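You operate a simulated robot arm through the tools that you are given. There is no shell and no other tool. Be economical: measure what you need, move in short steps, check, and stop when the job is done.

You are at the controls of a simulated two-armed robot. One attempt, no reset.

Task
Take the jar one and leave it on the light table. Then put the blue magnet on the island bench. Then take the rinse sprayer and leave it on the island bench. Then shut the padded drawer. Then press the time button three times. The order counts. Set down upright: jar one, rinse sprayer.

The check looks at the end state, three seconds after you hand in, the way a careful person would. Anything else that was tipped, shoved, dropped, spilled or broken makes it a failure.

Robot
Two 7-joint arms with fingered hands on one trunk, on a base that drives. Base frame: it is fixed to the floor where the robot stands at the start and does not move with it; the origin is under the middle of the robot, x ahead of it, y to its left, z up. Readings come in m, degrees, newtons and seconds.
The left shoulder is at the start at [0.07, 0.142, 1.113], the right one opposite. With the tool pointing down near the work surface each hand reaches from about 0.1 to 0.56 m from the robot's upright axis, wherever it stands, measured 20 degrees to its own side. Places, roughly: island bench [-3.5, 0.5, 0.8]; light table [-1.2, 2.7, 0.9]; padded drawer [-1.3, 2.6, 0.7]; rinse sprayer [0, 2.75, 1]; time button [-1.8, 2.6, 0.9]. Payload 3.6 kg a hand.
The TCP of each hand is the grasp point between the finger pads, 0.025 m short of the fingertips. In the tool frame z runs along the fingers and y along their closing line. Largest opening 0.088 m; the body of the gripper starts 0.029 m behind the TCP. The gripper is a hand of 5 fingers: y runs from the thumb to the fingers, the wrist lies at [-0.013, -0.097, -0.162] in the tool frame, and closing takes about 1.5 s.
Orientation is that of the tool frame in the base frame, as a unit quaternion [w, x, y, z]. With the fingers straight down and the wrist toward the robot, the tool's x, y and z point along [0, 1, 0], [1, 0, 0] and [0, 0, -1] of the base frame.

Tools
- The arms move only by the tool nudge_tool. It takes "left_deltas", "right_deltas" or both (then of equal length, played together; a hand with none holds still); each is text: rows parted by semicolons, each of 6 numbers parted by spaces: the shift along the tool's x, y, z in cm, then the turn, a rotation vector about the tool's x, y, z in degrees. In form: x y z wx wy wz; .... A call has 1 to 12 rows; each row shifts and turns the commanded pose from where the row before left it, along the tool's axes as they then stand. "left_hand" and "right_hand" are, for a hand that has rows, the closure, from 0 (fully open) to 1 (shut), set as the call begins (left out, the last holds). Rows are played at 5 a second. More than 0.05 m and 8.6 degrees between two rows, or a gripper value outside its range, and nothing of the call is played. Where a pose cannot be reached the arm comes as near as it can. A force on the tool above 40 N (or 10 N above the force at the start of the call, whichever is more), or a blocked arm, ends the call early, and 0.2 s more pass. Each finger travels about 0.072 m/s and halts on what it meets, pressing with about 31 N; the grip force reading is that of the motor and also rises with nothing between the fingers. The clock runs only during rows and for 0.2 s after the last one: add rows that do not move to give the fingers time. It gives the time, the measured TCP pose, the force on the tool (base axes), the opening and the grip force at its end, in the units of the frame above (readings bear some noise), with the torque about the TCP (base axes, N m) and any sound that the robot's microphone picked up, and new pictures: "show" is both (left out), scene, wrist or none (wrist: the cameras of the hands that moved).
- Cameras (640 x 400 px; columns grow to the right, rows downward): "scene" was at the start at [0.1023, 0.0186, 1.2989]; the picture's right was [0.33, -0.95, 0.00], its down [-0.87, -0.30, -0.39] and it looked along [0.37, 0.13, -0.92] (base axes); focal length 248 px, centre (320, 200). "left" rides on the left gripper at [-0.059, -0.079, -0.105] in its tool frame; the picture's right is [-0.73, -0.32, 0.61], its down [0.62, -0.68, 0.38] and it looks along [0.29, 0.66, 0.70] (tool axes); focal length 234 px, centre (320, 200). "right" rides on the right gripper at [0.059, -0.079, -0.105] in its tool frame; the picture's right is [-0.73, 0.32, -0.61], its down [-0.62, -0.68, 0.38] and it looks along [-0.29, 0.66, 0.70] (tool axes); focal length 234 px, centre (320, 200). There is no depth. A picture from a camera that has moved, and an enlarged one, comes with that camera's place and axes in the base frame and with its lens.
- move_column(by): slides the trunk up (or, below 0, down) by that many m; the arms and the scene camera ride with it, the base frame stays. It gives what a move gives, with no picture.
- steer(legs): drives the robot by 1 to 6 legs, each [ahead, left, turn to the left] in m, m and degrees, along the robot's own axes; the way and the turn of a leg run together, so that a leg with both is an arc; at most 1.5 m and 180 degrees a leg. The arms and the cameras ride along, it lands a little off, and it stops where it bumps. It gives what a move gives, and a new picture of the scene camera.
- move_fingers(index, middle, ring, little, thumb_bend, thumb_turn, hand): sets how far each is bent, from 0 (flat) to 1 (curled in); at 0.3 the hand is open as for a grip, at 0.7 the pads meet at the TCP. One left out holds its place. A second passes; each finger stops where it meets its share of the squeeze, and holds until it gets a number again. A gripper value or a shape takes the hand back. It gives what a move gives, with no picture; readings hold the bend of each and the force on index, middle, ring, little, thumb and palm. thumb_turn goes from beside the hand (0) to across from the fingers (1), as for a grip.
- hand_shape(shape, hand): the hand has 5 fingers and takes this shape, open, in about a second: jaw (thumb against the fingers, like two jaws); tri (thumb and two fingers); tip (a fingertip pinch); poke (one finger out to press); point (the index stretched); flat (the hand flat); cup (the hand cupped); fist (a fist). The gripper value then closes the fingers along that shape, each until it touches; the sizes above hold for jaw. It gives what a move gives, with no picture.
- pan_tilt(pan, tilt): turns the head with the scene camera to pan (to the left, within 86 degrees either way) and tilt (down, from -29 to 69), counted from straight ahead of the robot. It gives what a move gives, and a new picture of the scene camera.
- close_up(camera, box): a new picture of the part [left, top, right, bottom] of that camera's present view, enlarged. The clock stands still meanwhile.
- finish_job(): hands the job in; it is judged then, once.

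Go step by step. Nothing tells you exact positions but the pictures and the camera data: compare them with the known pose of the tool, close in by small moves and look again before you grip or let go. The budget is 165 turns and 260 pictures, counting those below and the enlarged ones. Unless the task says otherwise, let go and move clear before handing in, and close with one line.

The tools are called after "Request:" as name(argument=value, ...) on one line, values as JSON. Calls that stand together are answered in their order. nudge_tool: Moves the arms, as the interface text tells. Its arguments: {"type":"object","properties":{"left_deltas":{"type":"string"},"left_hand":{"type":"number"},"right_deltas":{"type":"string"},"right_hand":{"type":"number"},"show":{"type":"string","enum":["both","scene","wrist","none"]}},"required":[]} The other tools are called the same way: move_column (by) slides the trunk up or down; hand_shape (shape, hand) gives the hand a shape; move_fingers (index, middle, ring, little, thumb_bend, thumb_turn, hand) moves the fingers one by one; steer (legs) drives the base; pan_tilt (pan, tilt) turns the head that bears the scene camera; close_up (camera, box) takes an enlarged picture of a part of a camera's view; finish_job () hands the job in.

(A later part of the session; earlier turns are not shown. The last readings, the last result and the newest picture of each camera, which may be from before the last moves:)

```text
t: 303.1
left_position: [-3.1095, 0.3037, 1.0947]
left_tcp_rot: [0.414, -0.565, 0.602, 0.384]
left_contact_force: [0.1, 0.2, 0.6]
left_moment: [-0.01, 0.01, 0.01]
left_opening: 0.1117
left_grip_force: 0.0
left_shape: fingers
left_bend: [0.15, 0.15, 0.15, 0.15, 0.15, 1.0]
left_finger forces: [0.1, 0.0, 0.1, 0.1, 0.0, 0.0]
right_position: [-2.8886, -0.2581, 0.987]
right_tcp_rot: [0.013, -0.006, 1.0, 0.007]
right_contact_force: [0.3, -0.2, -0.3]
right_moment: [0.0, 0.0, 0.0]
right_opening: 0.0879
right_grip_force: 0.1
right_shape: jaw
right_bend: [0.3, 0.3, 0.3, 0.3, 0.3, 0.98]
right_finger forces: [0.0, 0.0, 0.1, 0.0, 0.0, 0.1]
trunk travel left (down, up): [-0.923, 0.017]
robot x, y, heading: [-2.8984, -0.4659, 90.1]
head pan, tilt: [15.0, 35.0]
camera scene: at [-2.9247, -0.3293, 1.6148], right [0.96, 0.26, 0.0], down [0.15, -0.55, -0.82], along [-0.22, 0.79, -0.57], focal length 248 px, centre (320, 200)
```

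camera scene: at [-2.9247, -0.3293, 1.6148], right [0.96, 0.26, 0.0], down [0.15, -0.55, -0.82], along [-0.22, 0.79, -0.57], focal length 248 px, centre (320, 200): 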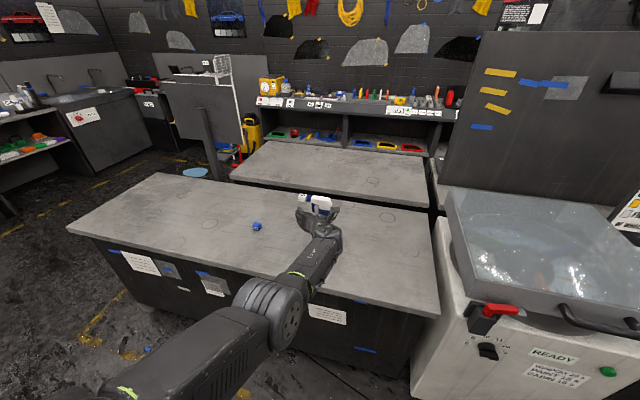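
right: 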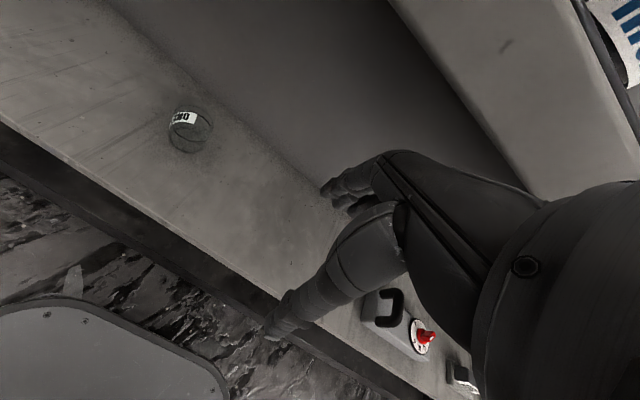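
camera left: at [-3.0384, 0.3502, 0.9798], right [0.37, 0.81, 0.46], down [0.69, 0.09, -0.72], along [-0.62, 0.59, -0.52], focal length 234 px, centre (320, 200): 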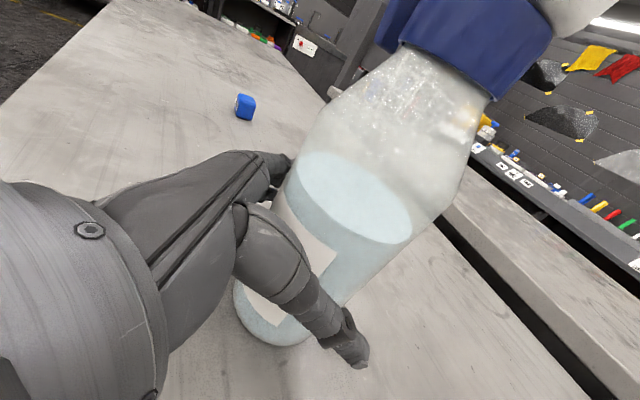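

Both items stand on the island bench. Next the padded drawer; I'll retrace the route, driving backward down the aisle.

Request:
steer(legs=[[-0.05, 0, 0], [0, 0, 90], [0, -0.18, 0], [-1.3, 0, 0], [-1.23, 0, 0]])

Request:
steer(legs=[[0, 0.2, 0], [0, 0, -90], [0, -0.15, 0], [1.2, 0, 0], [1.2, 0, 0]])

```text
t: 320.9
left_position: [-1.1462, -0.5248, 1.0945]
left_tcp_rot: [-0.016, 0.825, -0.019, -0.565]
left_contact_force: [-0.4, -0.1, 0.8]
left_moment: [0.02, 0.0, 0.0]
left_opening: 0.1117
left_grip_force: 0.0
left_shape: fingers
left_bend: [0.15, 0.15, 0.15, 0.15, 0.15, 1.0]
left_finger forces: [0.0, 0.0, 0.0, 0.0, 0.0, 0.1]
right_position: [-0.5886, -0.2929, 0.9883]
right_tcp_rot: [-0.004, 0.717, -0.697, -0.014]
right_contact_force: [-0.9, -0.1, 0.9]
right_moment: [-0.01, -0.02, -0.01]
right_opening: 0.0879
right_grip_force: 0.1
right_shape: jaw
right_bend: [0.3, 0.3, 0.3, 0.3, 0.3, 0.98]
right_finger forces: [0.1, 0.0, 0.0, 0.1, 0.0, 0.1]
trunk travel left (down, up): [-0.923, 0.017]
robot x, y, heading: [-0.3801, -0.3004, -178.8]
head pan, tilt: [15.0, 35.0]
camera scene: at [-0.5194, -0.3273, 1.6148], right [-0.28, 0.96, 0.0], down [0.55, 0.16, -0.82], along [-0.79, -0.23, -0.57], focal length 248 px, centre (320, 200)
```

scene: 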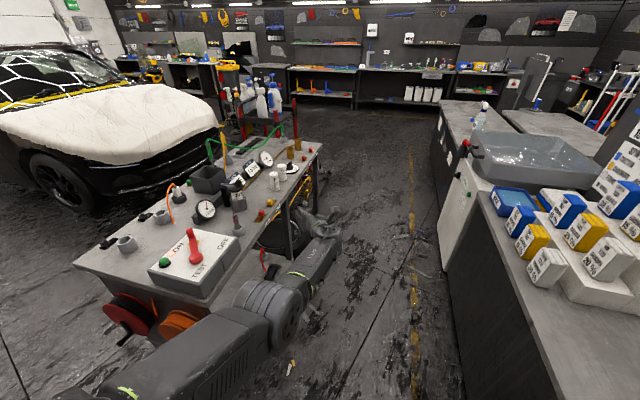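

```text
t: 338.7
left_position: [-0.5181, 2.6619, 1.0958]
left_tcp_rot: [0.408, -0.573, 0.593, 0.391]
left_contact_force: [0.2, -0.7, 0.0]
left_moment: [0.0, 0.0, -0.02]
left_opening: 0.1116
left_grip_force: 0.2
left_shape: fingers
left_bend: [0.15, 0.15, 0.15, 0.15, 0.15, 1.0]
left_finger forces: [0.0, 0.0, 0.0, 0.0, 0.1, 0.1]
right_position: [-0.2824, 2.1047, 0.9881]
right_tcp_rot: [0.013, -0.02, 1.0, 0.007]
right_contact_force: [-0.5, 0.0, -1.0]
right_moment: [-0.01, -0.01, 0.02]
right_opening: 0.0879
right_grip_force: 0.1
right_shape: jaw
right_bend: [0.3, 0.3, 0.3, 0.3, 0.3, 0.98]
right_finger forces: [0.0, 0.1, 0.0, 0.1, 0.0, 0.1]
trunk travel left (down, up): [-0.923, 0.017]
robot x, y, heading: [-0.2851, 1.9002, 92.0]
head pan, tilt: [15.0, 35.0]
camera scene: at [-0.3169, 2.0324, 1.615], right [0.96, 0.29, 0.0], down [0.17, -0.55, -0.82], along [-0.24, 0.78, -0.57], focal length 248 px, centre (320, 200)
```

scene: 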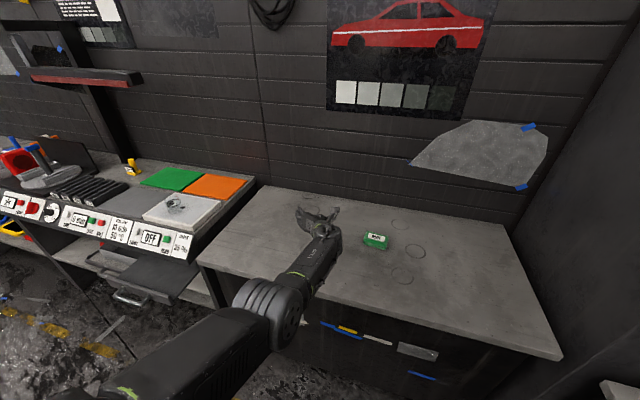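

Now I'll fold the left arm back (tool down, retracted) so I can strafe safely in front of the console, and use the right hand for the drawer.

Request:
nudge_tool(left_deltas="0 0 -2 0 8.5 0; 0 0 0 0 8.5 0; 0 0 0 0 8.5 0; 0 0 0 0 8.5 0; 0 0 0 0 8.5 0; 0 0 0 0 8.5 0; 0 0 0 0 8.5 0; 0 0 0 0 8.5 0; 0 0 0 0 0 0", left_hand=0, show="none")

Request:
nudge_tool(left_deltas="0 0 0 0 0 8.3; 0 0 0 0 0 8.3; 0 0 0 0 0 8.3; 0 0 0 0 0 8.3; 0 0 0 0 0 8.3; 0 0 0 0 0 8.3; 0 0 0 0 0 8.3; 0 0 0 0 0 8.3; 0 0 0 0 0 8.3; 0 0 0 0 0 8.3; 0 0 0 0 0 5; 0 0 0 0 0 0", show="scene")

```text
t: 340.7
left_position: [-0.5385, 2.5777, 1.1089]
left_tcp_rot: [0.03, -0.695, 0.718, 0.028]
left_contact_force: [-1.0, 0.2, 0.2]
left_moment: [0.02, 0.02, 0.0]
left_opening: 0.088
left_grip_force: 0.1
left_shape: jaw
left_bend: [0.3, 0.3, 0.3, 0.3, 0.3, 0.98]
left_finger forces: [0.0, 0.0, 0.0, 0.0, 0.0, 0.0]
left hand out of reach, approached as far as the arm can: row 5, 6, 7, 8
right_position: [-0.283, 2.1049, 0.9875]
right_tcp_rot: [0.013, -0.021, 1.0, 0.007]
right_contact_force: [0.5, -0.4, 0.0]
right_moment: [0.0, 0.01, 0.02]
right_opening: 0.088
right_grip_force: 0.0
right_shape: jaw
right_bend: [0.3, 0.3, 0.3, 0.3, 0.3, 0.98]
right_finger forces: [0.0, 0.0, 0.0, 0.0, 0.0, 0.0]
trunk travel left (down, up): [-0.923, 0.017]
robot x, y, heading: [-0.2855, 1.8993, 91.7]
head pan, tilt: [15.0, 35.0]
```

```text
t: 343.3
left_position: [-0.5345, 2.6526, 1.0917]
left_tcp_rot: [0.003, -0.001, 0.999, 0.041]
left_contact_force: [-1.0, -0.1, 0.3]
left_moment: [-0.01, -0.02, 0.02]
left_opening: 0.0882
left_grip_force: 0.0
left_shape: jaw
left_bend: [0.3, 0.3, 0.3, 0.3, 0.3, 0.98]
left_finger forces: [0.0, 0.0, 0.0, 0.0, 0.0, 0.1]
left hand out of reach, approached as far as the arm can: row 1, 2, 3, 4, 5, 6, 7, 8
right_position: [-0.2822, 2.1048, 0.9888]
right_tcp_rot: [0.013, -0.02, 1.0, 0.007]
right_contact_force: [0.3, -0.9, -0.3]
right_moment: [0.01, 0.02, 0.01]
right_opening: 0.0879
right_grip_force: 0.2
right_shape: jaw
right_bend: [0.3, 0.3, 0.3, 0.3, 0.3, 0.98]
right_finger forces: [0.1, 0.0, 0.1, 0.1, 0.0, 0.0]
trunk travel left (down, up): [-0.923, 0.017]
robot x, y, heading: [-0.2847, 1.8975, 91.8]
head pan, tilt: [15.0, 35.0]
camera scene: at [-0.3167, 2.0331, 1.6149], right [0.96, 0.29, 0.0], down [0.17, -0.55, -0.82], along [-0.24, 0.78, -0.57], focal length 248 px, centre (320, 200)
```

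scene: 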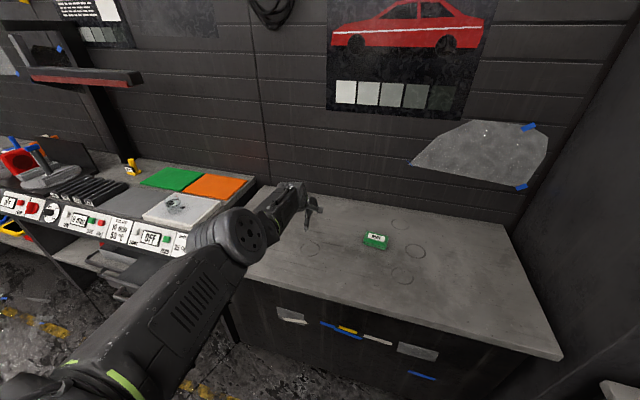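

Tool-down now. Retracting the left hand toward the body.

Request:
nudge_tool(left_deltas="0 -4 0 0 0 0; 0 -4 0 0 0 0; 0 -4 0 0 0 0; 0 -4 0 0 0 0; 0 -4 0 0 0 0; 0 -4 0 0 0 0; 0 -4 1 0 0 0; 0 -4 1 0 0 0; 0 -4 2 0 0 0; 0 0 0 0 0 0", show="none")

Request:
steer(legs=[[-0.08, 0, -2], [0, 0.8, 0]])

Request:
pan_tilt(pan=15, tilt=50)

Request:
close_up(camera="scene", box=[120, 100, 440, 320])

```text
t: 345.5
left_position: [-0.5639, 2.5809, 0.9261]
left_tcp_rot: [0.002, -0.002, 0.999, 0.041]
left_contact_force: [-0.9, -0.2, 0.3]
left_moment: [-0.02, 0.0, 0.01]
left_opening: 0.0878
left_grip_force: 0.0
left_shape: jaw
left_bend: [0.3, 0.3, 0.3, 0.3, 0.3, 0.98]
left_finger forces: [0.1, 0.0, 0.1, 0.0, 0.0, 0.1]
left hand out of reach, approached as far as the arm can: row 1, 2, 3, 4, 5, 6, 7, 8, 9
right_position: [-0.2822, 2.1062, 0.9867]
right_tcp_rot: [0.012, -0.021, 1.0, 0.007]
right_contact_force: [0.3, 0.1, 0.0]
right_moment: [0.01, 0.01, -0.01]
right_opening: 0.0878
right_grip_force: 0.1
right_shape: jaw
right_bend: [0.3, 0.3, 0.3, 0.3, 0.3, 0.98]
right_finger forces: [0.0, 0.0, 0.0, 0.1, 0.1, 0.0]
trunk travel left (down, up): [-0.923, 0.017]
robot x, y, heading: [-0.2877, 1.8982, 91.8]
head pan, tilt: [15.0, 35.0]
```

```text
t: 350.4
left_position: [-1.3355, 2.5166, 0.9274]
left_tcp_rot: [0.003, 0.017, 0.999, 0.039]
left_contact_force: [0.2, -0.3, 0.0]
left_moment: [0.01, 0.0, -0.01]
left_opening: 0.0877
left_grip_force: 0.0
left_shape: jaw
left_bend: [0.3, 0.3, 0.3, 0.3, 0.3, 0.98]
left_finger forces: [0.0, 0.0, 0.0, 0.0, 0.0, 0.0]
right_position: [-1.0723, 2.0283, 0.9869]
right_tcp_rot: [0.012, -0.001, 1.0, 0.006]
right_contact_force: [0.4, -0.1, -0.1]
right_moment: [-0.01, -0.01, 0.0]
right_opening: 0.0879
right_grip_force: 0.0
right_shape: jaw
right_bend: [0.3, 0.3, 0.3, 0.3, 0.3, 0.98]
right_finger forces: [0.0, 0.1, 0.1, 0.1, 0.0, 0.1]
trunk travel left (down, up): [-0.923, 0.017]
robot x, y, heading: [-1.0855, 1.8256, 89.6]
head pan, tilt: [15.0, 35.0]
camera scene: at [-1.1091, 1.958, 1.6149], right [0.97, 0.25, 0.0], down [0.14, -0.56, -0.82], along [-0.21, 0.79, -0.57], focal length 248 px, centre (320, 200)
```

scene: 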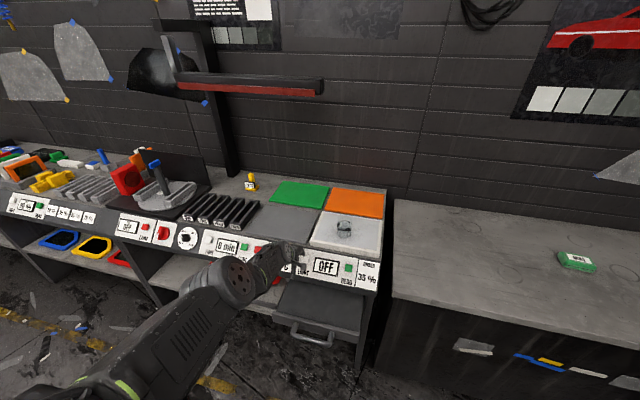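

```text
t: 351.2
left_position: [-1.3352, 2.5146, 0.928]
left_tcp_rot: [0.004, 0.017, 0.999, 0.04]
left_contact_force: [0.3, -0.1, 0.0]
left_moment: [0.01, -0.03, -0.02]
left_opening: 0.0881
left_grip_force: 0.1
left_shape: jaw
left_bend: [0.3, 0.3, 0.3, 0.3, 0.3, 0.98]
left_finger forces: [0.0, 0.1, 0.0, 0.0, 0.0, 0.1]
right_position: [-1.0736, 2.0289, 0.9875]
right_tcp_rot: [0.014, 0.0, 1.0, 0.008]
right_contact_force: [1.0, 0.2, 0.1]
right_moment: [0.01, -0.02, -0.02]
right_opening: 0.0879
right_grip_force: 0.0
right_shape: jaw
right_bend: [0.3, 0.3, 0.3, 0.3, 0.3, 0.98]
right_finger forces: [0.0, 0.0, 0.1, 0.1, 0.0, 0.0]
trunk travel left (down, up): [-0.923, 0.017]
robot x, y, heading: [-1.0853, 1.8279, 89.4]
head pan, tilt: [15.0, 50.0]
camera scene: at [-1.1077, 1.9473, 1.5932], right [0.97, 0.25, 0.0], down [0.19, -0.74, -0.64], along [-0.16, 0.62, -0.77], focal length 248 px, centre (320, 200)
```

scene: 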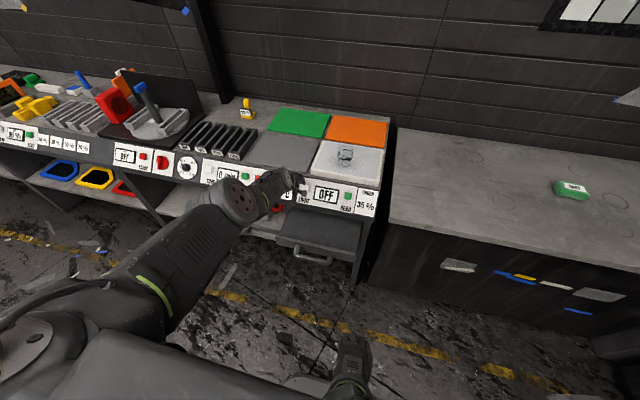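

```text
1.82 times, centred on (280, 210) of scene
camera zoom: at [-1.1077, 1.9473, 1.5932], right [0.97, 0.25, 0.0], down [0.19, -0.74, -0.64], along [-0.16, 0.62, -0.77], focal length 450 px, centre (393, 182)
```

zoom: 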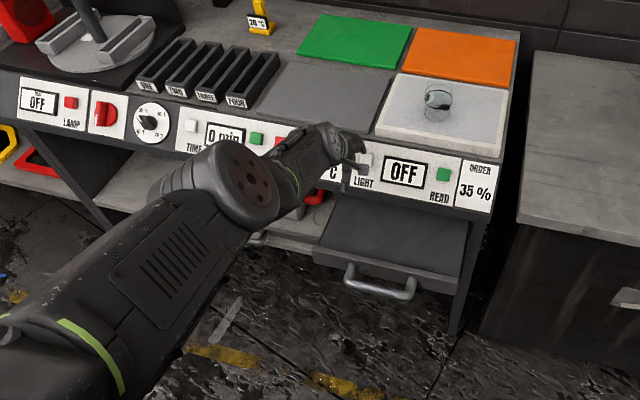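

The left hand hung close over the panel (no contact, displays unchanged, jar upright). I'll lift and pull it back first.

Request:
nudge_tool(left_deltas="0 0 -3 0 0 0; 0 -3 -2 0 0 0; 0 0 0 0 0 0", show="none")

Request:
nudge_tool(left_deltas="0 -4 0 0 0 0; 0 -4 0 0 0 0; 0 -4 0 0 0 0; 0 -4 0 0 0 0; 0 0 0 0 0 0", show="scene")

```text
t: 352.0
left_position: [-1.3408, 2.5279, 0.9509]
left_tcp_rot: [0.004, 0.018, 0.999, 0.041]
left_contact_force: [0.0, 0.7, -0.4]
left_moment: [0.0, 0.02, -0.01]
left_opening: 0.088
left_grip_force: 0.0
left_shape: jaw
left_bend: [0.3, 0.3, 0.3, 0.3, 0.3, 0.98]
left_finger forces: [0.1, 0.0, 0.0, 0.0, 0.0, 0.0]
left hand out of reach, approached as far as the arm can: row 1, 2
right_position: [-1.0733, 2.0295, 0.9887]
right_tcp_rot: [0.013, -0.001, 1.0, 0.007]
right_contact_force: [1.0, -0.8, 0.2]
right_moment: [0.01, 0.02, 0.0]
right_opening: 0.0877
right_grip_force: 0.0
right_shape: jaw
right_bend: [0.3, 0.3, 0.3, 0.3, 0.3, 0.98]
right_finger forces: [0.1, 0.1, 0.0, 0.0, 0.0, 0.0]
trunk travel left (down, up): [-0.923, 0.017]
robot x, y, heading: [-1.0878, 1.8232, 89.4]
head pan, tilt: [15.0, 50.0]
```

```text
t: 353.2
left_position: [-1.364, 2.4714, 0.869]
left_tcp_rot: [0.003, 0.017, 0.999, 0.04]
left_contact_force: [-0.1, 0.1, 0.4]
left_moment: [0.01, 0.01, 0.02]
left_opening: 0.088
left_grip_force: 0.0
left_shape: jaw
left_bend: [0.3, 0.3, 0.3, 0.3, 0.3, 0.98]
left_finger forces: [0.1, 0.1, 0.1, 0.1, 0.0, 0.0]
left hand out of reach, approached as far as the arm can: row 1, 2, 3, 4
right_position: [-1.0717, 2.0294, 0.9881]
right_tcp_rot: [0.013, -0.001, 1.0, 0.007]
right_contact_force: [-0.6, 0.4, 0.4]
right_moment: [0.01, 0.0, 0.04]
right_opening: 0.0878
right_grip_force: 0.1
right_shape: jaw
right_bend: [0.3, 0.3, 0.3, 0.3, 0.3, 0.98]
right_finger forces: [0.0, 0.1, 0.0, 0.0, 0.0, 0.0]
trunk travel left (down, up): [-0.923, 0.017]
robot x, y, heading: [-1.085, 1.8191, 89.6]
head pan, tilt: [15.0, 50.0]
camera scene: at [-1.107, 1.9474, 1.5932], right [0.97, 0.25, 0.0], down [0.19, -0.74, -0.64], along [-0.16, 0.62, -0.77], focal length 248 px, centre (320, 200)
```

scene: 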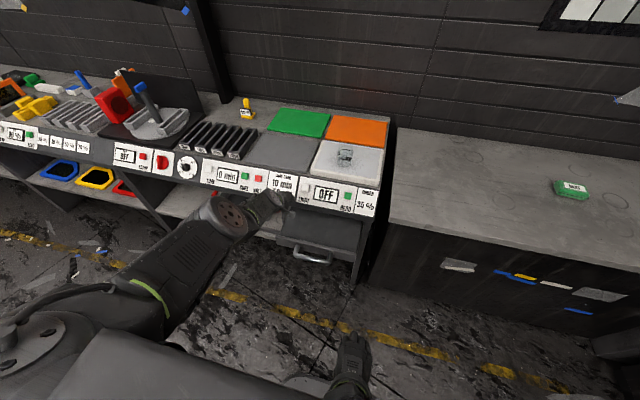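

The arm is almost straight, so it swings down instead of folding. I'll back the base slightly to clear the panel, then try to bend the elbow.

Request:
steer(legs=[[-0.05, 0, 0]])

Request:
nudge_tool(left_deltas="3 0 -3 0 0 0; 3 0 -3 0 0 0; 0 -2 -2 0 0 0; 0 0 0 0 0 0", show="scene")

```text
t: 354.1
left_position: [-1.3647, 2.4251, 0.8634]
left_tcp_rot: [0.004, 0.018, 0.999, 0.038]
left_contact_force: [0.3, 0.7, -0.5]
left_moment: [0.01, -0.01, 0.01]
left_opening: 0.088
left_grip_force: 0.1
left_shape: jaw
left_bend: [0.3, 0.3, 0.3, 0.3, 0.3, 0.98]
left_finger forces: [0.0, 0.1, 0.0, 0.1, 0.0, 0.0]
right_position: [-1.0747, 1.9854, 0.9867]
right_tcp_rot: [0.013, -0.001, 1.0, 0.005]
right_contact_force: [0.1, -0.4, 0.0]
right_moment: [-0.05, 0.03, -0.01]
right_opening: 0.0877
right_grip_force: 0.1
right_shape: jaw
right_bend: [0.3, 0.3, 0.3, 0.3, 0.3, 0.98]
right_finger forces: [0.0, 0.0, 0.1, 0.0, 0.0, 0.1]
trunk travel left (down, up): [-0.923, 0.017]
robot x, y, heading: [-1.0855, 1.7737, 89.6]
head pan, tilt: [15.0, 50.0]
camera scene: at [-1.1079, 1.9074, 1.5923], right [0.97, 0.25, 0.0], down [0.19, -0.75, -0.64], along [-0.16, 0.62, -0.77], focal length 248 px, centre (320, 200)
```

scene: 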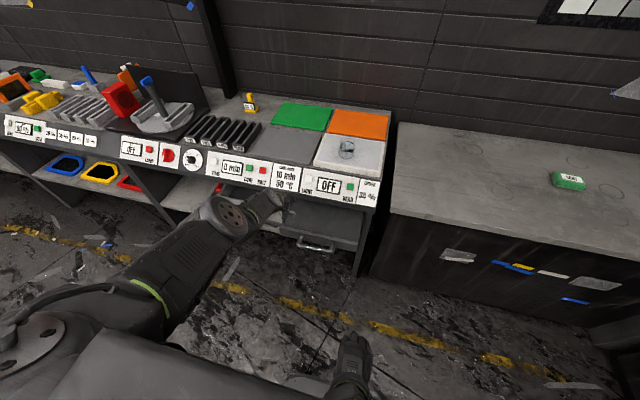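

```text
t: 355.1
left_position: [-1.4369, 2.4381, 0.9199]
left_tcp_rot: [0.003, 0.017, 0.999, 0.039]
left_contact_force: [0.4, -0.6, 0.7]
left_moment: [-0.02, -0.02, 0.01]
left_opening: 0.0881
left_grip_force: 0.1
left_shape: jaw
left_bend: [0.3, 0.3, 0.3, 0.3, 0.3, 0.98]
left_finger forces: [0.0, 0.0, 0.0, 0.0, 0.0, 0.0]
left hand out of reach, approached as far as the arm can: row 1, 2, 3
right_position: [-1.0727, 1.9798, 0.9884]
right_tcp_rot: [0.013, -0.001, 1.0, 0.007]
right_contact_force: [-0.5, -0.2, -0.3]
right_moment: [-0.04, -0.02, -0.01]
right_opening: 0.088
right_grip_force: 0.0
right_shape: jaw
right_bend: [0.3, 0.3, 0.3, 0.3, 0.3, 0.98]
right_finger forces: [0.0, 0.1, 0.1, 0.1, 0.0, 0.1]
trunk travel left (down, up): [-0.923, 0.017]
robot x, y, heading: [-1.0849, 1.7734, 89.5]
head pan, tilt: [15.0, 50.0]
camera scene: at [-1.1073, 1.8982, 1.5932], right [0.97, 0.25, 0.0], down [0.19, -0.74, -0.64], along [-0.16, 0.62, -0.77], focal length 248 px, centre (320, 200)
```

scene: 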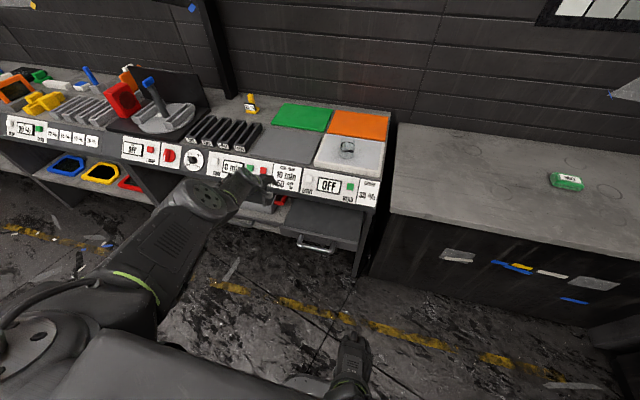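

The left arm is in a straight branch; rather than fold it, I'll swing it out to the left along the corridor, out of the way.

Request:
nudge_tool(left_deltas="3 -3 0 0 0 0; 3 -3 0 0 0 0; 3 -3 0 0 0 0; 3 -3 0 0 0 0; 3 -3 0 0 0 0; 3 -3 0 0 0 0; 3 -3 0 0 0 0; 3 -3 0 0 0 0; 0 0 0 0 0 0", show="scene")

```text
t: 357.1
left_position: [-1.6839, 2.2258, 0.8844]
left_tcp_rot: [0.003, 0.018, 0.999, 0.04]
left_contact_force: [-0.4, -0.1, 0.9]
left_moment: [-0.02, -0.01, -0.02]
left_opening: 0.088
left_grip_force: 0.1
left_shape: jaw
left_bend: [0.3, 0.3, 0.3, 0.3, 0.3, 0.98]
left_finger forces: [0.0, 0.1, 0.0, 0.0, 0.0, 0.1]
left hand out of reach, approached as far as the arm can: row 1, 2, 3, 4, 7, 8
right_position: [-1.073, 1.9809, 0.9878]
right_tcp_rot: [0.013, 0.0, 1.0, 0.007]
right_contact_force: [-0.3, 0.3, -0.6]
right_moment: [-0.04, 0.0, 0.02]
right_opening: 0.0877
right_grip_force: 0.0
right_shape: jaw
right_bend: [0.3, 0.3, 0.3, 0.3, 0.3, 0.98]
right_finger forces: [0.0, 0.1, 0.1, 0.0, 0.0, 0.0]
trunk travel left (down, up): [-0.923, 0.017]
robot x, y, heading: [-1.0861, 1.7743, 89.8]
head pan, tilt: [15.0, 50.0]
camera scene: at [-1.1071, 1.8985, 1.5931], right [0.97, 0.25, 0.0], down [0.19, -0.74, -0.64], along [-0.16, 0.62, -0.77], focal length 248 px, centre (320, 200)
```

scene: 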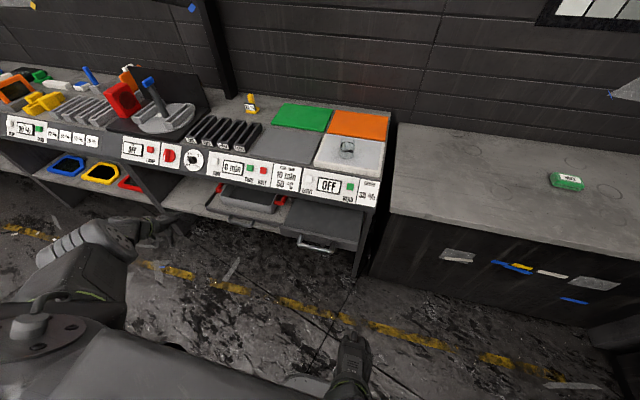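

The elbow bent. Now I'll bring the hand in to a folded position.

Request:
nudge_tool(left_deltas="-3 -3 0 0 0 0; -3 -3 0 0 0 0; -3 -3 0 0 0 0; -3 -3 0 0 0 0; -3 -3 0 0 0 0; -3 -3 0 0 0 0; -3 -1 0 0 0 0; 0 0 0 0 0 0", show="scene")

Request:
close_up(camera="scene", box=[190, 100, 430, 280])

```text
t: 358.9
left_position: [-1.5919, 2.0868, 0.7415]
left_tcp_rot: [0.003, 0.017, 0.999, 0.041]
left_contact_force: [-0.9, 0.0, 0.0]
left_moment: [-0.01, -0.01, -0.05]
left_opening: 0.088
left_grip_force: 0.2
left_shape: jaw
left_bend: [0.3, 0.3, 0.3, 0.3, 0.3, 0.98]
left_finger forces: [0.1, 0.1, 0.1, 0.0, 0.1, 0.0]
left hand out of reach, approached as far as the arm can: row 1, 2, 3, 4, 5, 6, 7
right_position: [-1.0727, 1.9802, 0.9882]
right_tcp_rot: [0.013, 0.0, 1.0, 0.006]
right_contact_force: [0.9, -1.4, -0.2]
right_moment: [0.01, 0.02, -0.01]
right_opening: 0.0879
right_grip_force: 0.2
right_shape: jaw
right_bend: [0.3, 0.3, 0.3, 0.3, 0.3, 0.98]
right_finger forces: [0.0, 0.0, 0.0, 0.0, 0.0, 0.0]
trunk travel left (down, up): [-0.923, 0.017]
robot x, y, heading: [-1.0851, 1.776, 89.6]
head pan, tilt: [15.0, 50.0]
camera scene: at [-1.1078, 1.8982, 1.5931], right [0.97, 0.25, 0.0], down [0.19, -0.74, -0.64], along [-0.16, 0.62, -0.77], focal length 248 px, centre (320, 200)
```

scene: 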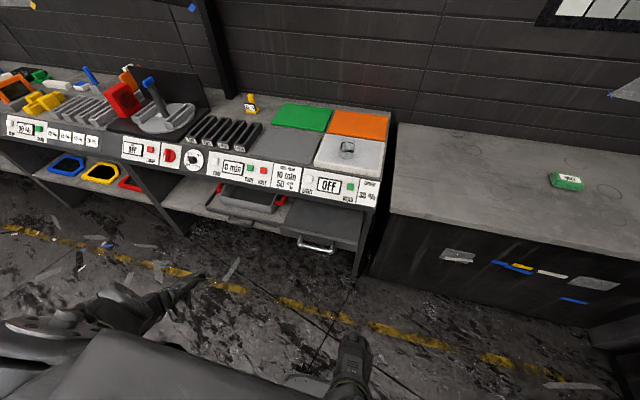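

```text
2.22 times, centred on (310, 190) of scene
camera zoom: at [-1.1078, 1.8982, 1.5931], right [0.97, 0.25, 0.0], down [0.19, -0.74, -0.64], along [-0.16, 0.62, -0.77], focal length 550 px, centre (342, 222)
```

zoom: 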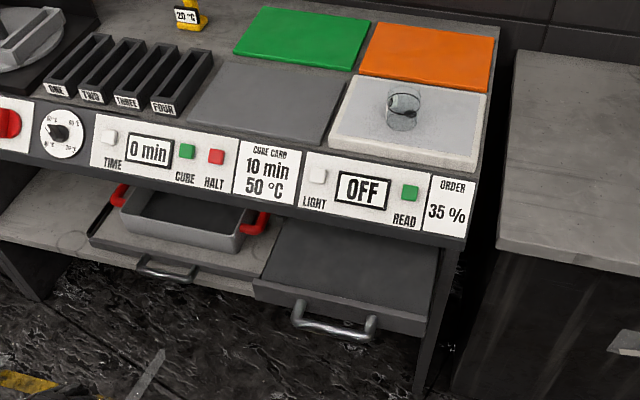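

The padded drawer is the right-hand one (dark pad, handle near [-1.255, 2.40, 0.655]); it sticks out about 10 cm. I'll line the right hand up, lower the trunk and close the fist.

Request:
steer(legs=[[0, 0.3, 0], [0.08, 0, 0]])

Request:
move_column(by=-0.32)

Request:
nudge_tool(right_deltas="0 2 0 0 0 0; 0 4 0 0 0 0; 0 4 0 0 0 0; 0 2 0 0 0 0; 0 0 0 0 0 0; 0 0 0 0 0 0; 0 0 0 0 0 0", right_hand=1)

```text
t: 361.6
left_position: [-1.8931, 2.1667, 0.7425]
left_tcp_rot: [0.002, 0.016, 0.999, 0.041]
left_contact_force: [-0.2, -0.7, -0.2]
left_moment: [0.05, -0.01, 0.02]
left_opening: 0.0882
left_grip_force: 0.0
left_shape: jaw
left_bend: [0.3, 0.3, 0.3, 0.3, 0.3, 0.98]
left_finger forces: [0.0, 0.1, 0.1, 0.0, 0.0, 0.0]
right_position: [-1.3727, 2.0601, 0.989]
right_tcp_rot: [0.013, -0.001, 1.0, 0.009]
right_contact_force: [0.2, 0.6, 0.3]
right_moment: [-0.01, -0.01, -0.04]
right_opening: 0.088
right_grip_force: 0.1
right_shape: jaw
right_bend: [0.3, 0.3, 0.3, 0.3, 0.3, 0.98]
right_finger forces: [0.0, 0.0, 0.1, 0.0, 0.1, 0.1]
trunk travel left (down, up): [-0.923, 0.017]
robot x, y, heading: [-1.3803, 1.8525, 89.6]
head pan, tilt: [15.0, 50.0]
camera scene: at [-1.407, 1.9763, 1.5935], right [0.97, 0.25, 0.0], down [0.19, -0.74, -0.64], along [-0.16, 0.62, -0.76], focal length 248 px, centre (320, 200)
```

scene: 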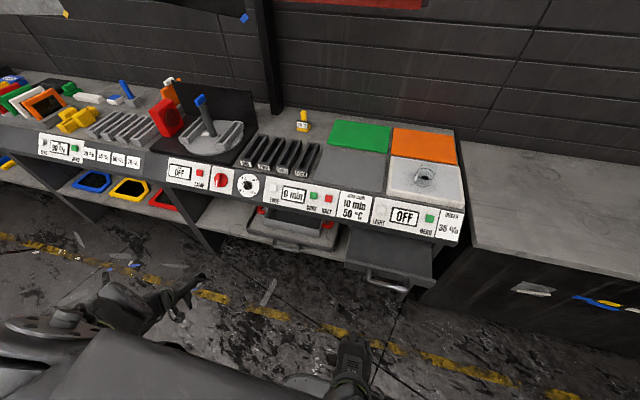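

```text
t: 364.8
left_position: [-1.8903, 2.1701, 0.4243]
left_tcp_rot: [-0.001, 0.018, 0.999, 0.037]
left_contact_force: [-0.8, -0.5, 0.9]
left_moment: [0.0, -0.02, -0.02]
left_opening: 0.088
left_grip_force: 0.0
left_shape: jaw
left_bend: [0.3, 0.3, 0.3, 0.3, 0.3, 0.98]
left_finger forces: [0.0, 0.1, 0.1, 0.0, 0.0, 0.0]
right_position: [-1.3679, 2.0661, 0.6649]
right_tcp_rot: [0.007, -0.003, 1.0, 0.003]
right_contact_force: [0.9, -0.2, -0.5]
right_moment: [0.01, 0.01, 0.01]
right_opening: 0.0879
right_grip_force: 0.0
right_shape: jaw
right_bend: [0.3, 0.3, 0.3, 0.3, 0.3, 0.98]
right_finger forces: [0.0, 0.0, 0.1, 0.0, 0.0, 0.0]
trunk travel left (down, up): [-0.603, 0.337]
robot x, y, heading: [-1.3852, 1.8518, 89.7]
head pan, tilt: [15.0, 50.0]
```

```text
t: 366.6
left_position: [-1.8871, 2.1689, 0.4317]
left_tcp_rot: [-0.006, 0.018, 0.999, 0.039]
left_contact_force: [0.7, 0.8, -0.7]
left_moment: [-0.01, -0.02, 0.01]
left_opening: 0.0882
left_grip_force: 0.0
left_shape: jaw
left_bend: [0.3, 0.3, 0.3, 0.3, 0.3, 0.98]
left_finger forces: [0.0, 0.1, 0.0, 0.1, 0.0, 0.0]
right_position: [-1.3474, 2.1787, 0.6588]
right_tcp_rot: [0.03, -0.015, 0.999, 0.009]
right_contact_force: [-1.0, 0.0, 0.7]
right_moment: [0.0, 0.0, -0.03]
right_opening: 0.0001
right_grip_force: 30.7
right_shape: jaw
right_bend: [0.7, 0.7, 0.7, 0.7, 0.41, 1.0]
right_finger forces: [0.0, 0.0, 0.0, 0.2, 0.0, 0.0]
trunk travel left (down, up): [-0.603, 0.337]
robot x, y, heading: [-1.3832, 1.8559, 89.7]
head pan, tilt: [15.0, 50.0]
stopped in row 7 (right hand): the arm was blocked; the commanded pose is now the measured one
camera scene: at [-1.3847, 1.9815, 1.2729], right [0.97, 0.25, -0.02], down [0.18, -0.74, -0.65], along [-0.18, 0.62, -0.76], focal length 248 px, centre (320, 200)
camera right: at [-1.4097, 2.0972, 0.7577], right [0.68, 0.33, 0.66], down [0.67, -0.66, -0.35], along [0.31, 0.68, -0.67], focal length 234 px, centre (320, 200)
```

scene: 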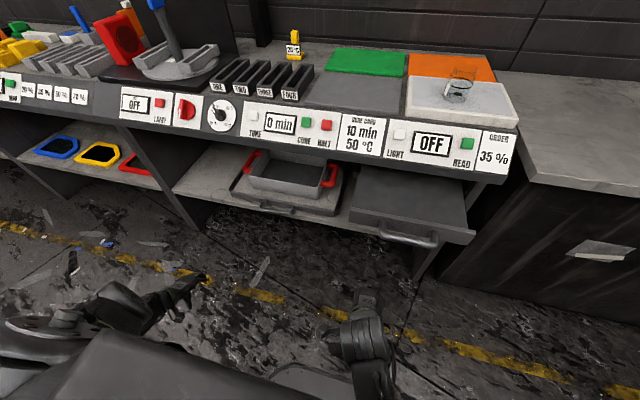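
right: 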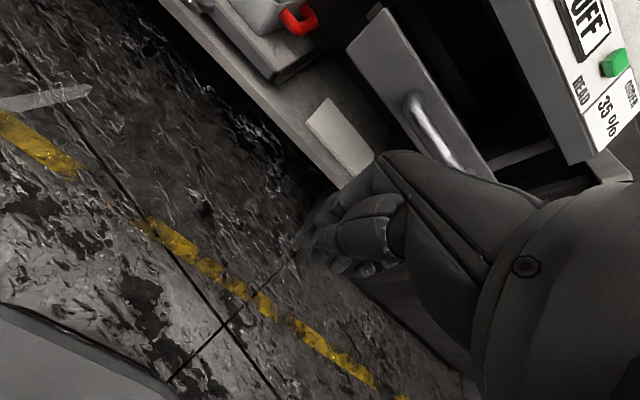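

Handle bar measures about [-1.255, 2.385, 0.68]. Shifting the fist right and up a little, then approaching.

Request:
nudge_tool(right_deltas="-3 0 -1.3 0 0 0; -3 0 -1.2 0 0 0; -3 0 0 0 0 0; 0 3 0 0 0 0; 0 4 0 0 0 0; 0 3 0 0 0 0; 0 0 0 0 0 0")

```text
t: 368.2
left_position: [-1.8935, 2.1691, 0.4223]
left_tcp_rot: [0.004, 0.017, 0.999, 0.041]
left_contact_force: [0.4, -0.2, 0.0]
left_moment: [-0.01, 0.04, -0.02]
left_opening: 0.088
left_grip_force: 0.1
left_shape: jaw
left_bend: [0.3, 0.3, 0.3, 0.3, 0.3, 0.98]
left_finger forces: [0.1, 0.0, 0.0, 0.1, 0.0, 0.0]
right_position: [-1.2747, 2.2816, 0.6947]
right_tcp_rot: [0.037, -0.013, 0.999, 0.009]
right_contact_force: [0.2, -0.1, -0.4]
right_moment: [-0.02, -0.02, 0.0]
right_opening: 0.0
right_grip_force: 30.8
right_shape: jaw
right_bend: [0.7, 0.7, 0.7, 0.7, 0.42, 1.0]
right_finger forces: [0.0, 0.0, 0.1, 0.1, 0.1, 0.0]
trunk travel left (down, up): [-0.603, 0.337]
robot x, y, heading: [-1.3805, 1.8594, 89.6]
head pan, tilt: [15.0, 50.0]
camera scene: at [-1.4071, 1.9802, 1.2732], right [0.97, 0.25, 0.0], down [0.19, -0.74, -0.64], along [-0.16, 0.62, -0.77], focal length 248 px, centre (320, 200)
camera right: at [-1.3381, 2.1989, 0.7934], right [0.67, 0.33, 0.66], down [0.67, -0.66, -0.35], along [0.32, 0.68, -0.66], focal length 234 px, centre (320, 200)
```

scene: 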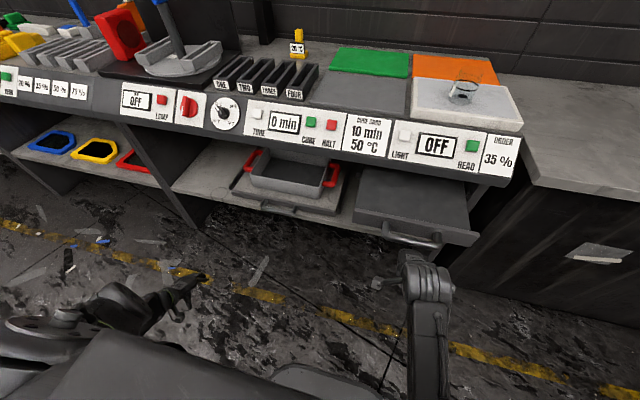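
right: 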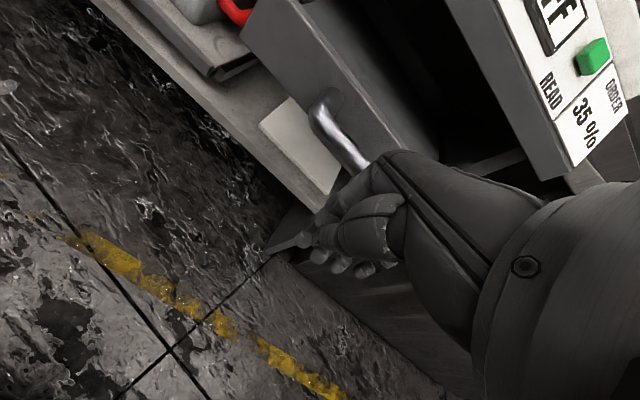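

Fist is right in front of the handle. Pushing forward gently.

Request:
nudge_tool(right_deltas="0 2 0.5 0 0 0; 0 2 0 0 0 0; 0 2 0 0 0 0; 0 2 0 0 0 0; 0 2 0 0 0 0; 0 2 0 0 0 0; 0 0 0 0 0 0")

```text
t: 369.8
left_position: [-1.8921, 2.1684, 0.4206]
left_tcp_rot: [0.005, 0.016, 0.999, 0.041]
left_contact_force: [-0.3, 0.1, -0.1]
left_moment: [0.0, 0.02, 0.01]
left_opening: 0.0881
left_grip_force: 0.0
left_shape: jaw
left_bend: [0.3, 0.3, 0.3, 0.3, 0.3, 0.98]
left_finger forces: [0.0, 0.0, 0.0, 0.1, 0.0, 0.0]
right_position: [-1.2776, 2.4012, 0.6927]
right_tcp_rot: [0.038, -0.013, 0.999, 0.009]
right_contact_force: [0.9, 0.0, -0.3]
right_moment: [-0.01, 0.01, -0.02]
right_opening: 0.0
right_grip_force: 31.4
right_shape: jaw
right_bend: [0.7, 0.7, 0.7, 0.7, 0.73, 1.0]
right_finger forces: [0.0, 0.0, 0.0, 0.0, 0.0, 0.0]
trunk travel left (down, up): [-0.603, 0.337]
robot x, y, heading: [-1.3849, 1.8565, 89.9]
head pan, tilt: [15.0, 50.0]
camera scene: at [-1.4072, 1.9802, 1.2732], right [0.97, 0.25, 0.0], down [0.19, -0.74, -0.64], along [-0.16, 0.62, -0.77], focal length 248 px, centre (320, 200)
camera right: at [-1.3413, 2.3195, 0.7905], right [0.67, 0.33, 0.66], down [0.67, -0.66, -0.35], along [0.32, 0.68, -0.66], focal length 234 px, centre (320, 200)
```

scene: 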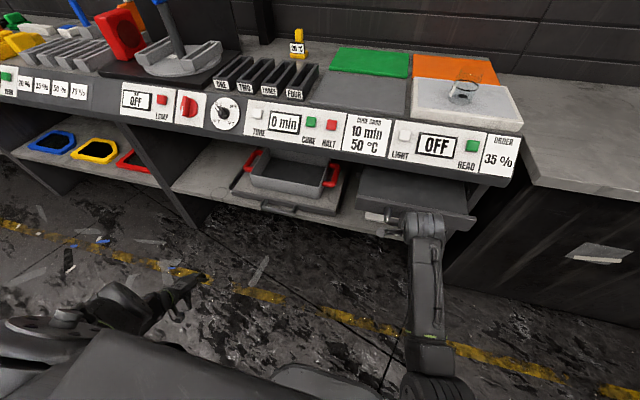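
right: 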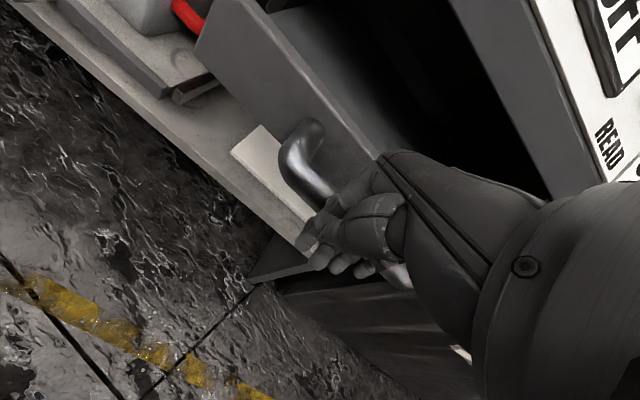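

Request:
close_up(camera="scene", box=[330, 140, 530, 280])

Request:
close_up(camera="right", box=[220, 60, 460, 300])

```text
2.86 times, centred on (430, 210) of scene
camera zoom: at [-1.4072, 1.9802, 1.2732], right [0.97, 0.25, 0.0], down [0.19, -0.74, -0.64], along [-0.16, 0.62, -0.77], focal length 707 px, centre (6, 171)
```

zoom: 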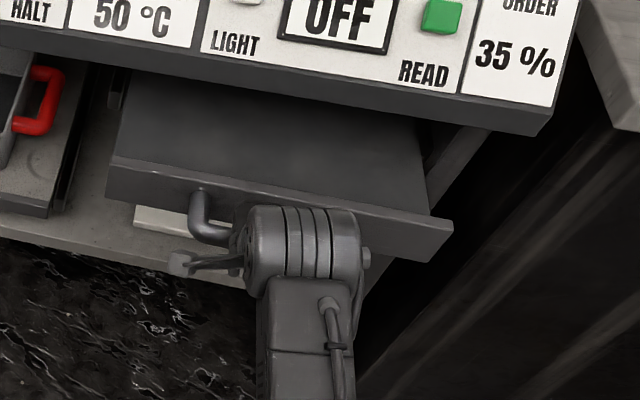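

```text
1.67 times, centred on (340, 180) of right
camera zoom: at [-1.3413, 2.3195, 0.7905], right [0.67, 0.33, 0.66], down [0.67, -0.66, -0.35], along [0.32, 0.68, -0.66], focal length 390 px, centre (287, 233)
```

zoom: 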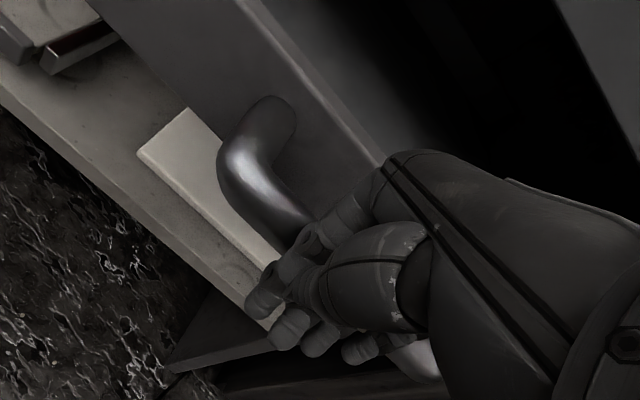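

The drawer slid in about 6 cm. Continuing to push in small steps, a touch lower to clear the panel lip.

Request:
nudge_tool(right_deltas="0 1 0.5 0 0 0; 0 1.5 0.3 0 0 0; 0 1.5 0 0 0 0; 0 1.5 0 0 0 0; 0 0 0 0 0 0")

Request:
close_up(camera="scene", box=[330, 140, 530, 280])

```text
t: 371.0
left_position: [-1.8923, 2.1683, 0.4209]
left_tcp_rot: [0.004, 0.017, 0.999, 0.04]
left_contact_force: [-0.7, 0.2, 0.6]
left_moment: [0.0, -0.01, -0.01]
left_opening: 0.0879
left_grip_force: 0.1
left_shape: jaw
left_bend: [0.3, 0.3, 0.3, 0.3, 0.3, 0.98]
left_finger forces: [0.1, 0.0, 0.0, 0.1, 0.0, 0.0]
right_position: [-1.2802, 2.4566, 0.6848]
right_tcp_rot: [0.036, -0.013, 0.999, 0.009]
right_contact_force: [-0.7, -0.4, -0.5]
right_moment: [0.0, -0.01, -0.04]
right_opening: 0.0002
right_grip_force: 30.6
right_shape: jaw
right_bend: [0.7, 0.7, 0.7, 0.7, 0.73, 1.0]
right_finger forces: [0.0, 1.1, 0.0, 0.1, 0.0, 0.1]
trunk travel left (down, up): [-0.603, 0.337]
robot x, y, heading: [-1.3873, 1.8575, 89.6]
head pan, tilt: [15.0, 50.0]
camera scene: at [-1.4072, 1.9804, 1.2731], right [0.97, 0.25, 0.0], down [0.19, -0.74, -0.64], along [-0.16, 0.62, -0.77], focal length 248 px, centre (320, 200)
camera right: at [-1.3423, 2.374, 0.7833], right [0.67, 0.33, 0.66], down [0.67, -0.66, -0.35], along [0.32, 0.68, -0.66], focal length 234 px, centre (320, 200)
```

scene: 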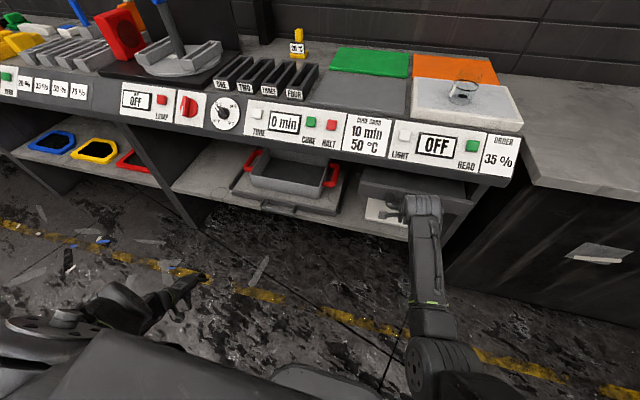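
right: 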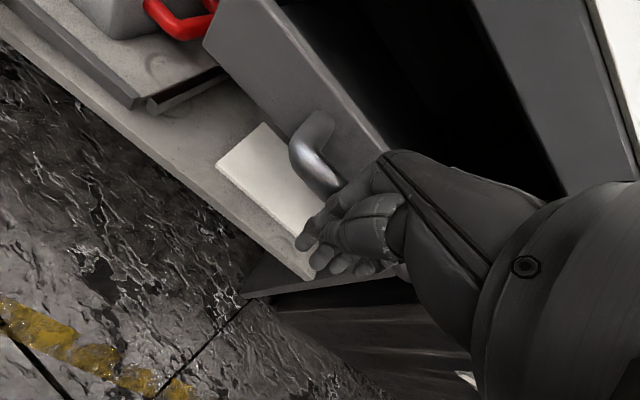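

```text
2.86 times, centred on (430, 210) of scene
camera zoom: at [-1.4072, 1.9804, 1.2731], right [0.97, 0.25, 0.0], down [0.19, -0.74, -0.64], along [-0.16, 0.62, -0.77], focal length 707 px, centre (6, 171)
```

zoom: 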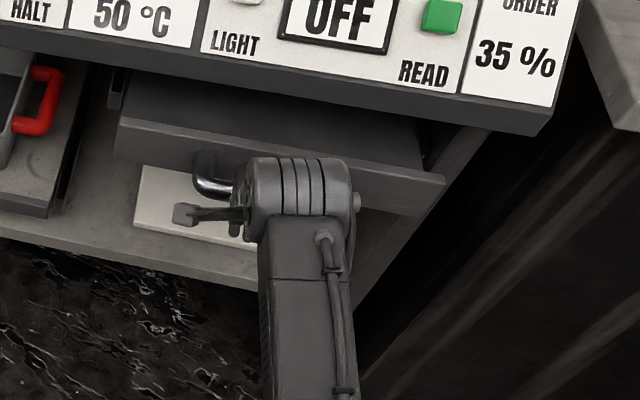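

Still sliding freely. Continuing.

Request:
nudge_tool(right_deltas="0 1.5 0.3 0 0 0; 0 1.5 0.3 0 0 0; 0 1.5 0 0 0 0; 0 1.5 0 0 0 0; 0 0 0 0 0 0")

Request:
close_up(camera="scene", box=[330, 140, 530, 280])

```text
t: 372.2
left_position: [-1.8921, 2.1678, 0.4216]
left_tcp_rot: [0.004, 0.018, 0.999, 0.041]
left_contact_force: [0.0, -0.8, -0.6]
left_moment: [0.0, 0.0, -0.03]
left_opening: 0.088
left_grip_force: 0.0
left_shape: jaw
left_bend: [0.3, 0.3, 0.3, 0.3, 0.3, 0.98]
left_finger forces: [0.0, 0.0, 0.0, 0.1, 0.0, 0.0]
right_position: [-1.2795, 2.5155, 0.68]
right_tcp_rot: [0.037, -0.012, 0.999, 0.008]
right_contact_force: [0.5, -6.3, 0.9]
right_moment: [0.1, 0.0, -0.1]
right_opening: 0.0001
right_grip_force: 30.6
right_shape: jaw
right_bend: [0.7, 0.7, 0.7, 0.7, 0.73, 1.0]
right_finger forces: [0.0, 6.0, 0.0, 0.0, 0.1, 0.0]
trunk travel left (down, up): [-0.603, 0.337]
robot x, y, heading: [-1.3861, 1.8585, 90.0]
head pan, tilt: [15.0, 50.0]
camera scene: at [-1.4073, 1.9796, 1.2733], right [0.97, 0.25, 0.0], down [0.19, -0.74, -0.64], along [-0.16, 0.62, -0.77], focal length 248 px, centre (320, 200)
camera right: at [-1.3433, 2.4336, 0.7789], right [0.67, 0.33, 0.66], down [0.67, -0.66, -0.35], along [0.32, 0.68, -0.66], focal length 234 px, centre (320, 200)
```

scene: 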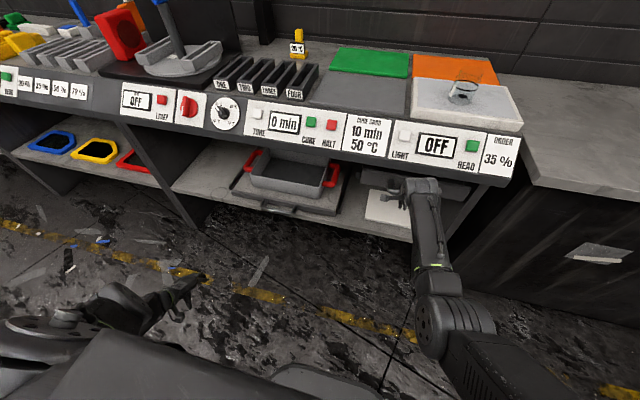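
right: 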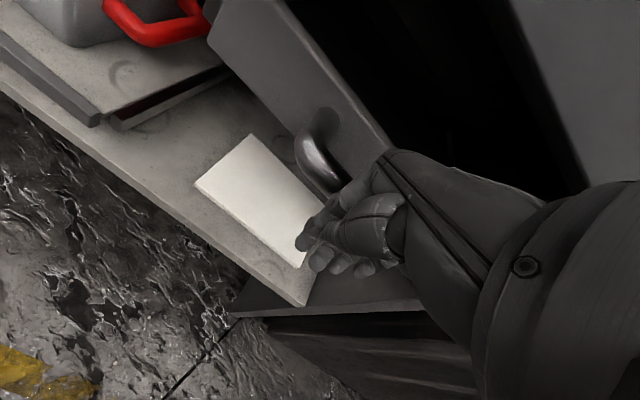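

```text
2.86 times, centred on (430, 210) of scene
camera zoom: at [-1.4073, 1.9796, 1.2733], right [0.97, 0.25, 0.0], down [0.19, -0.74, -0.64], along [-0.16, 0.62, -0.77], focal length 707 px, centre (6, 171)
```

zoom: 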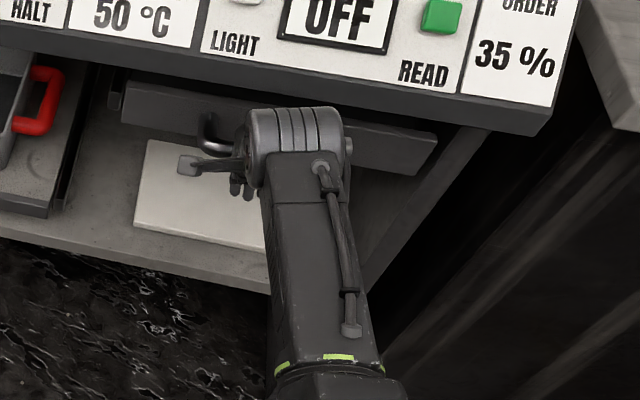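

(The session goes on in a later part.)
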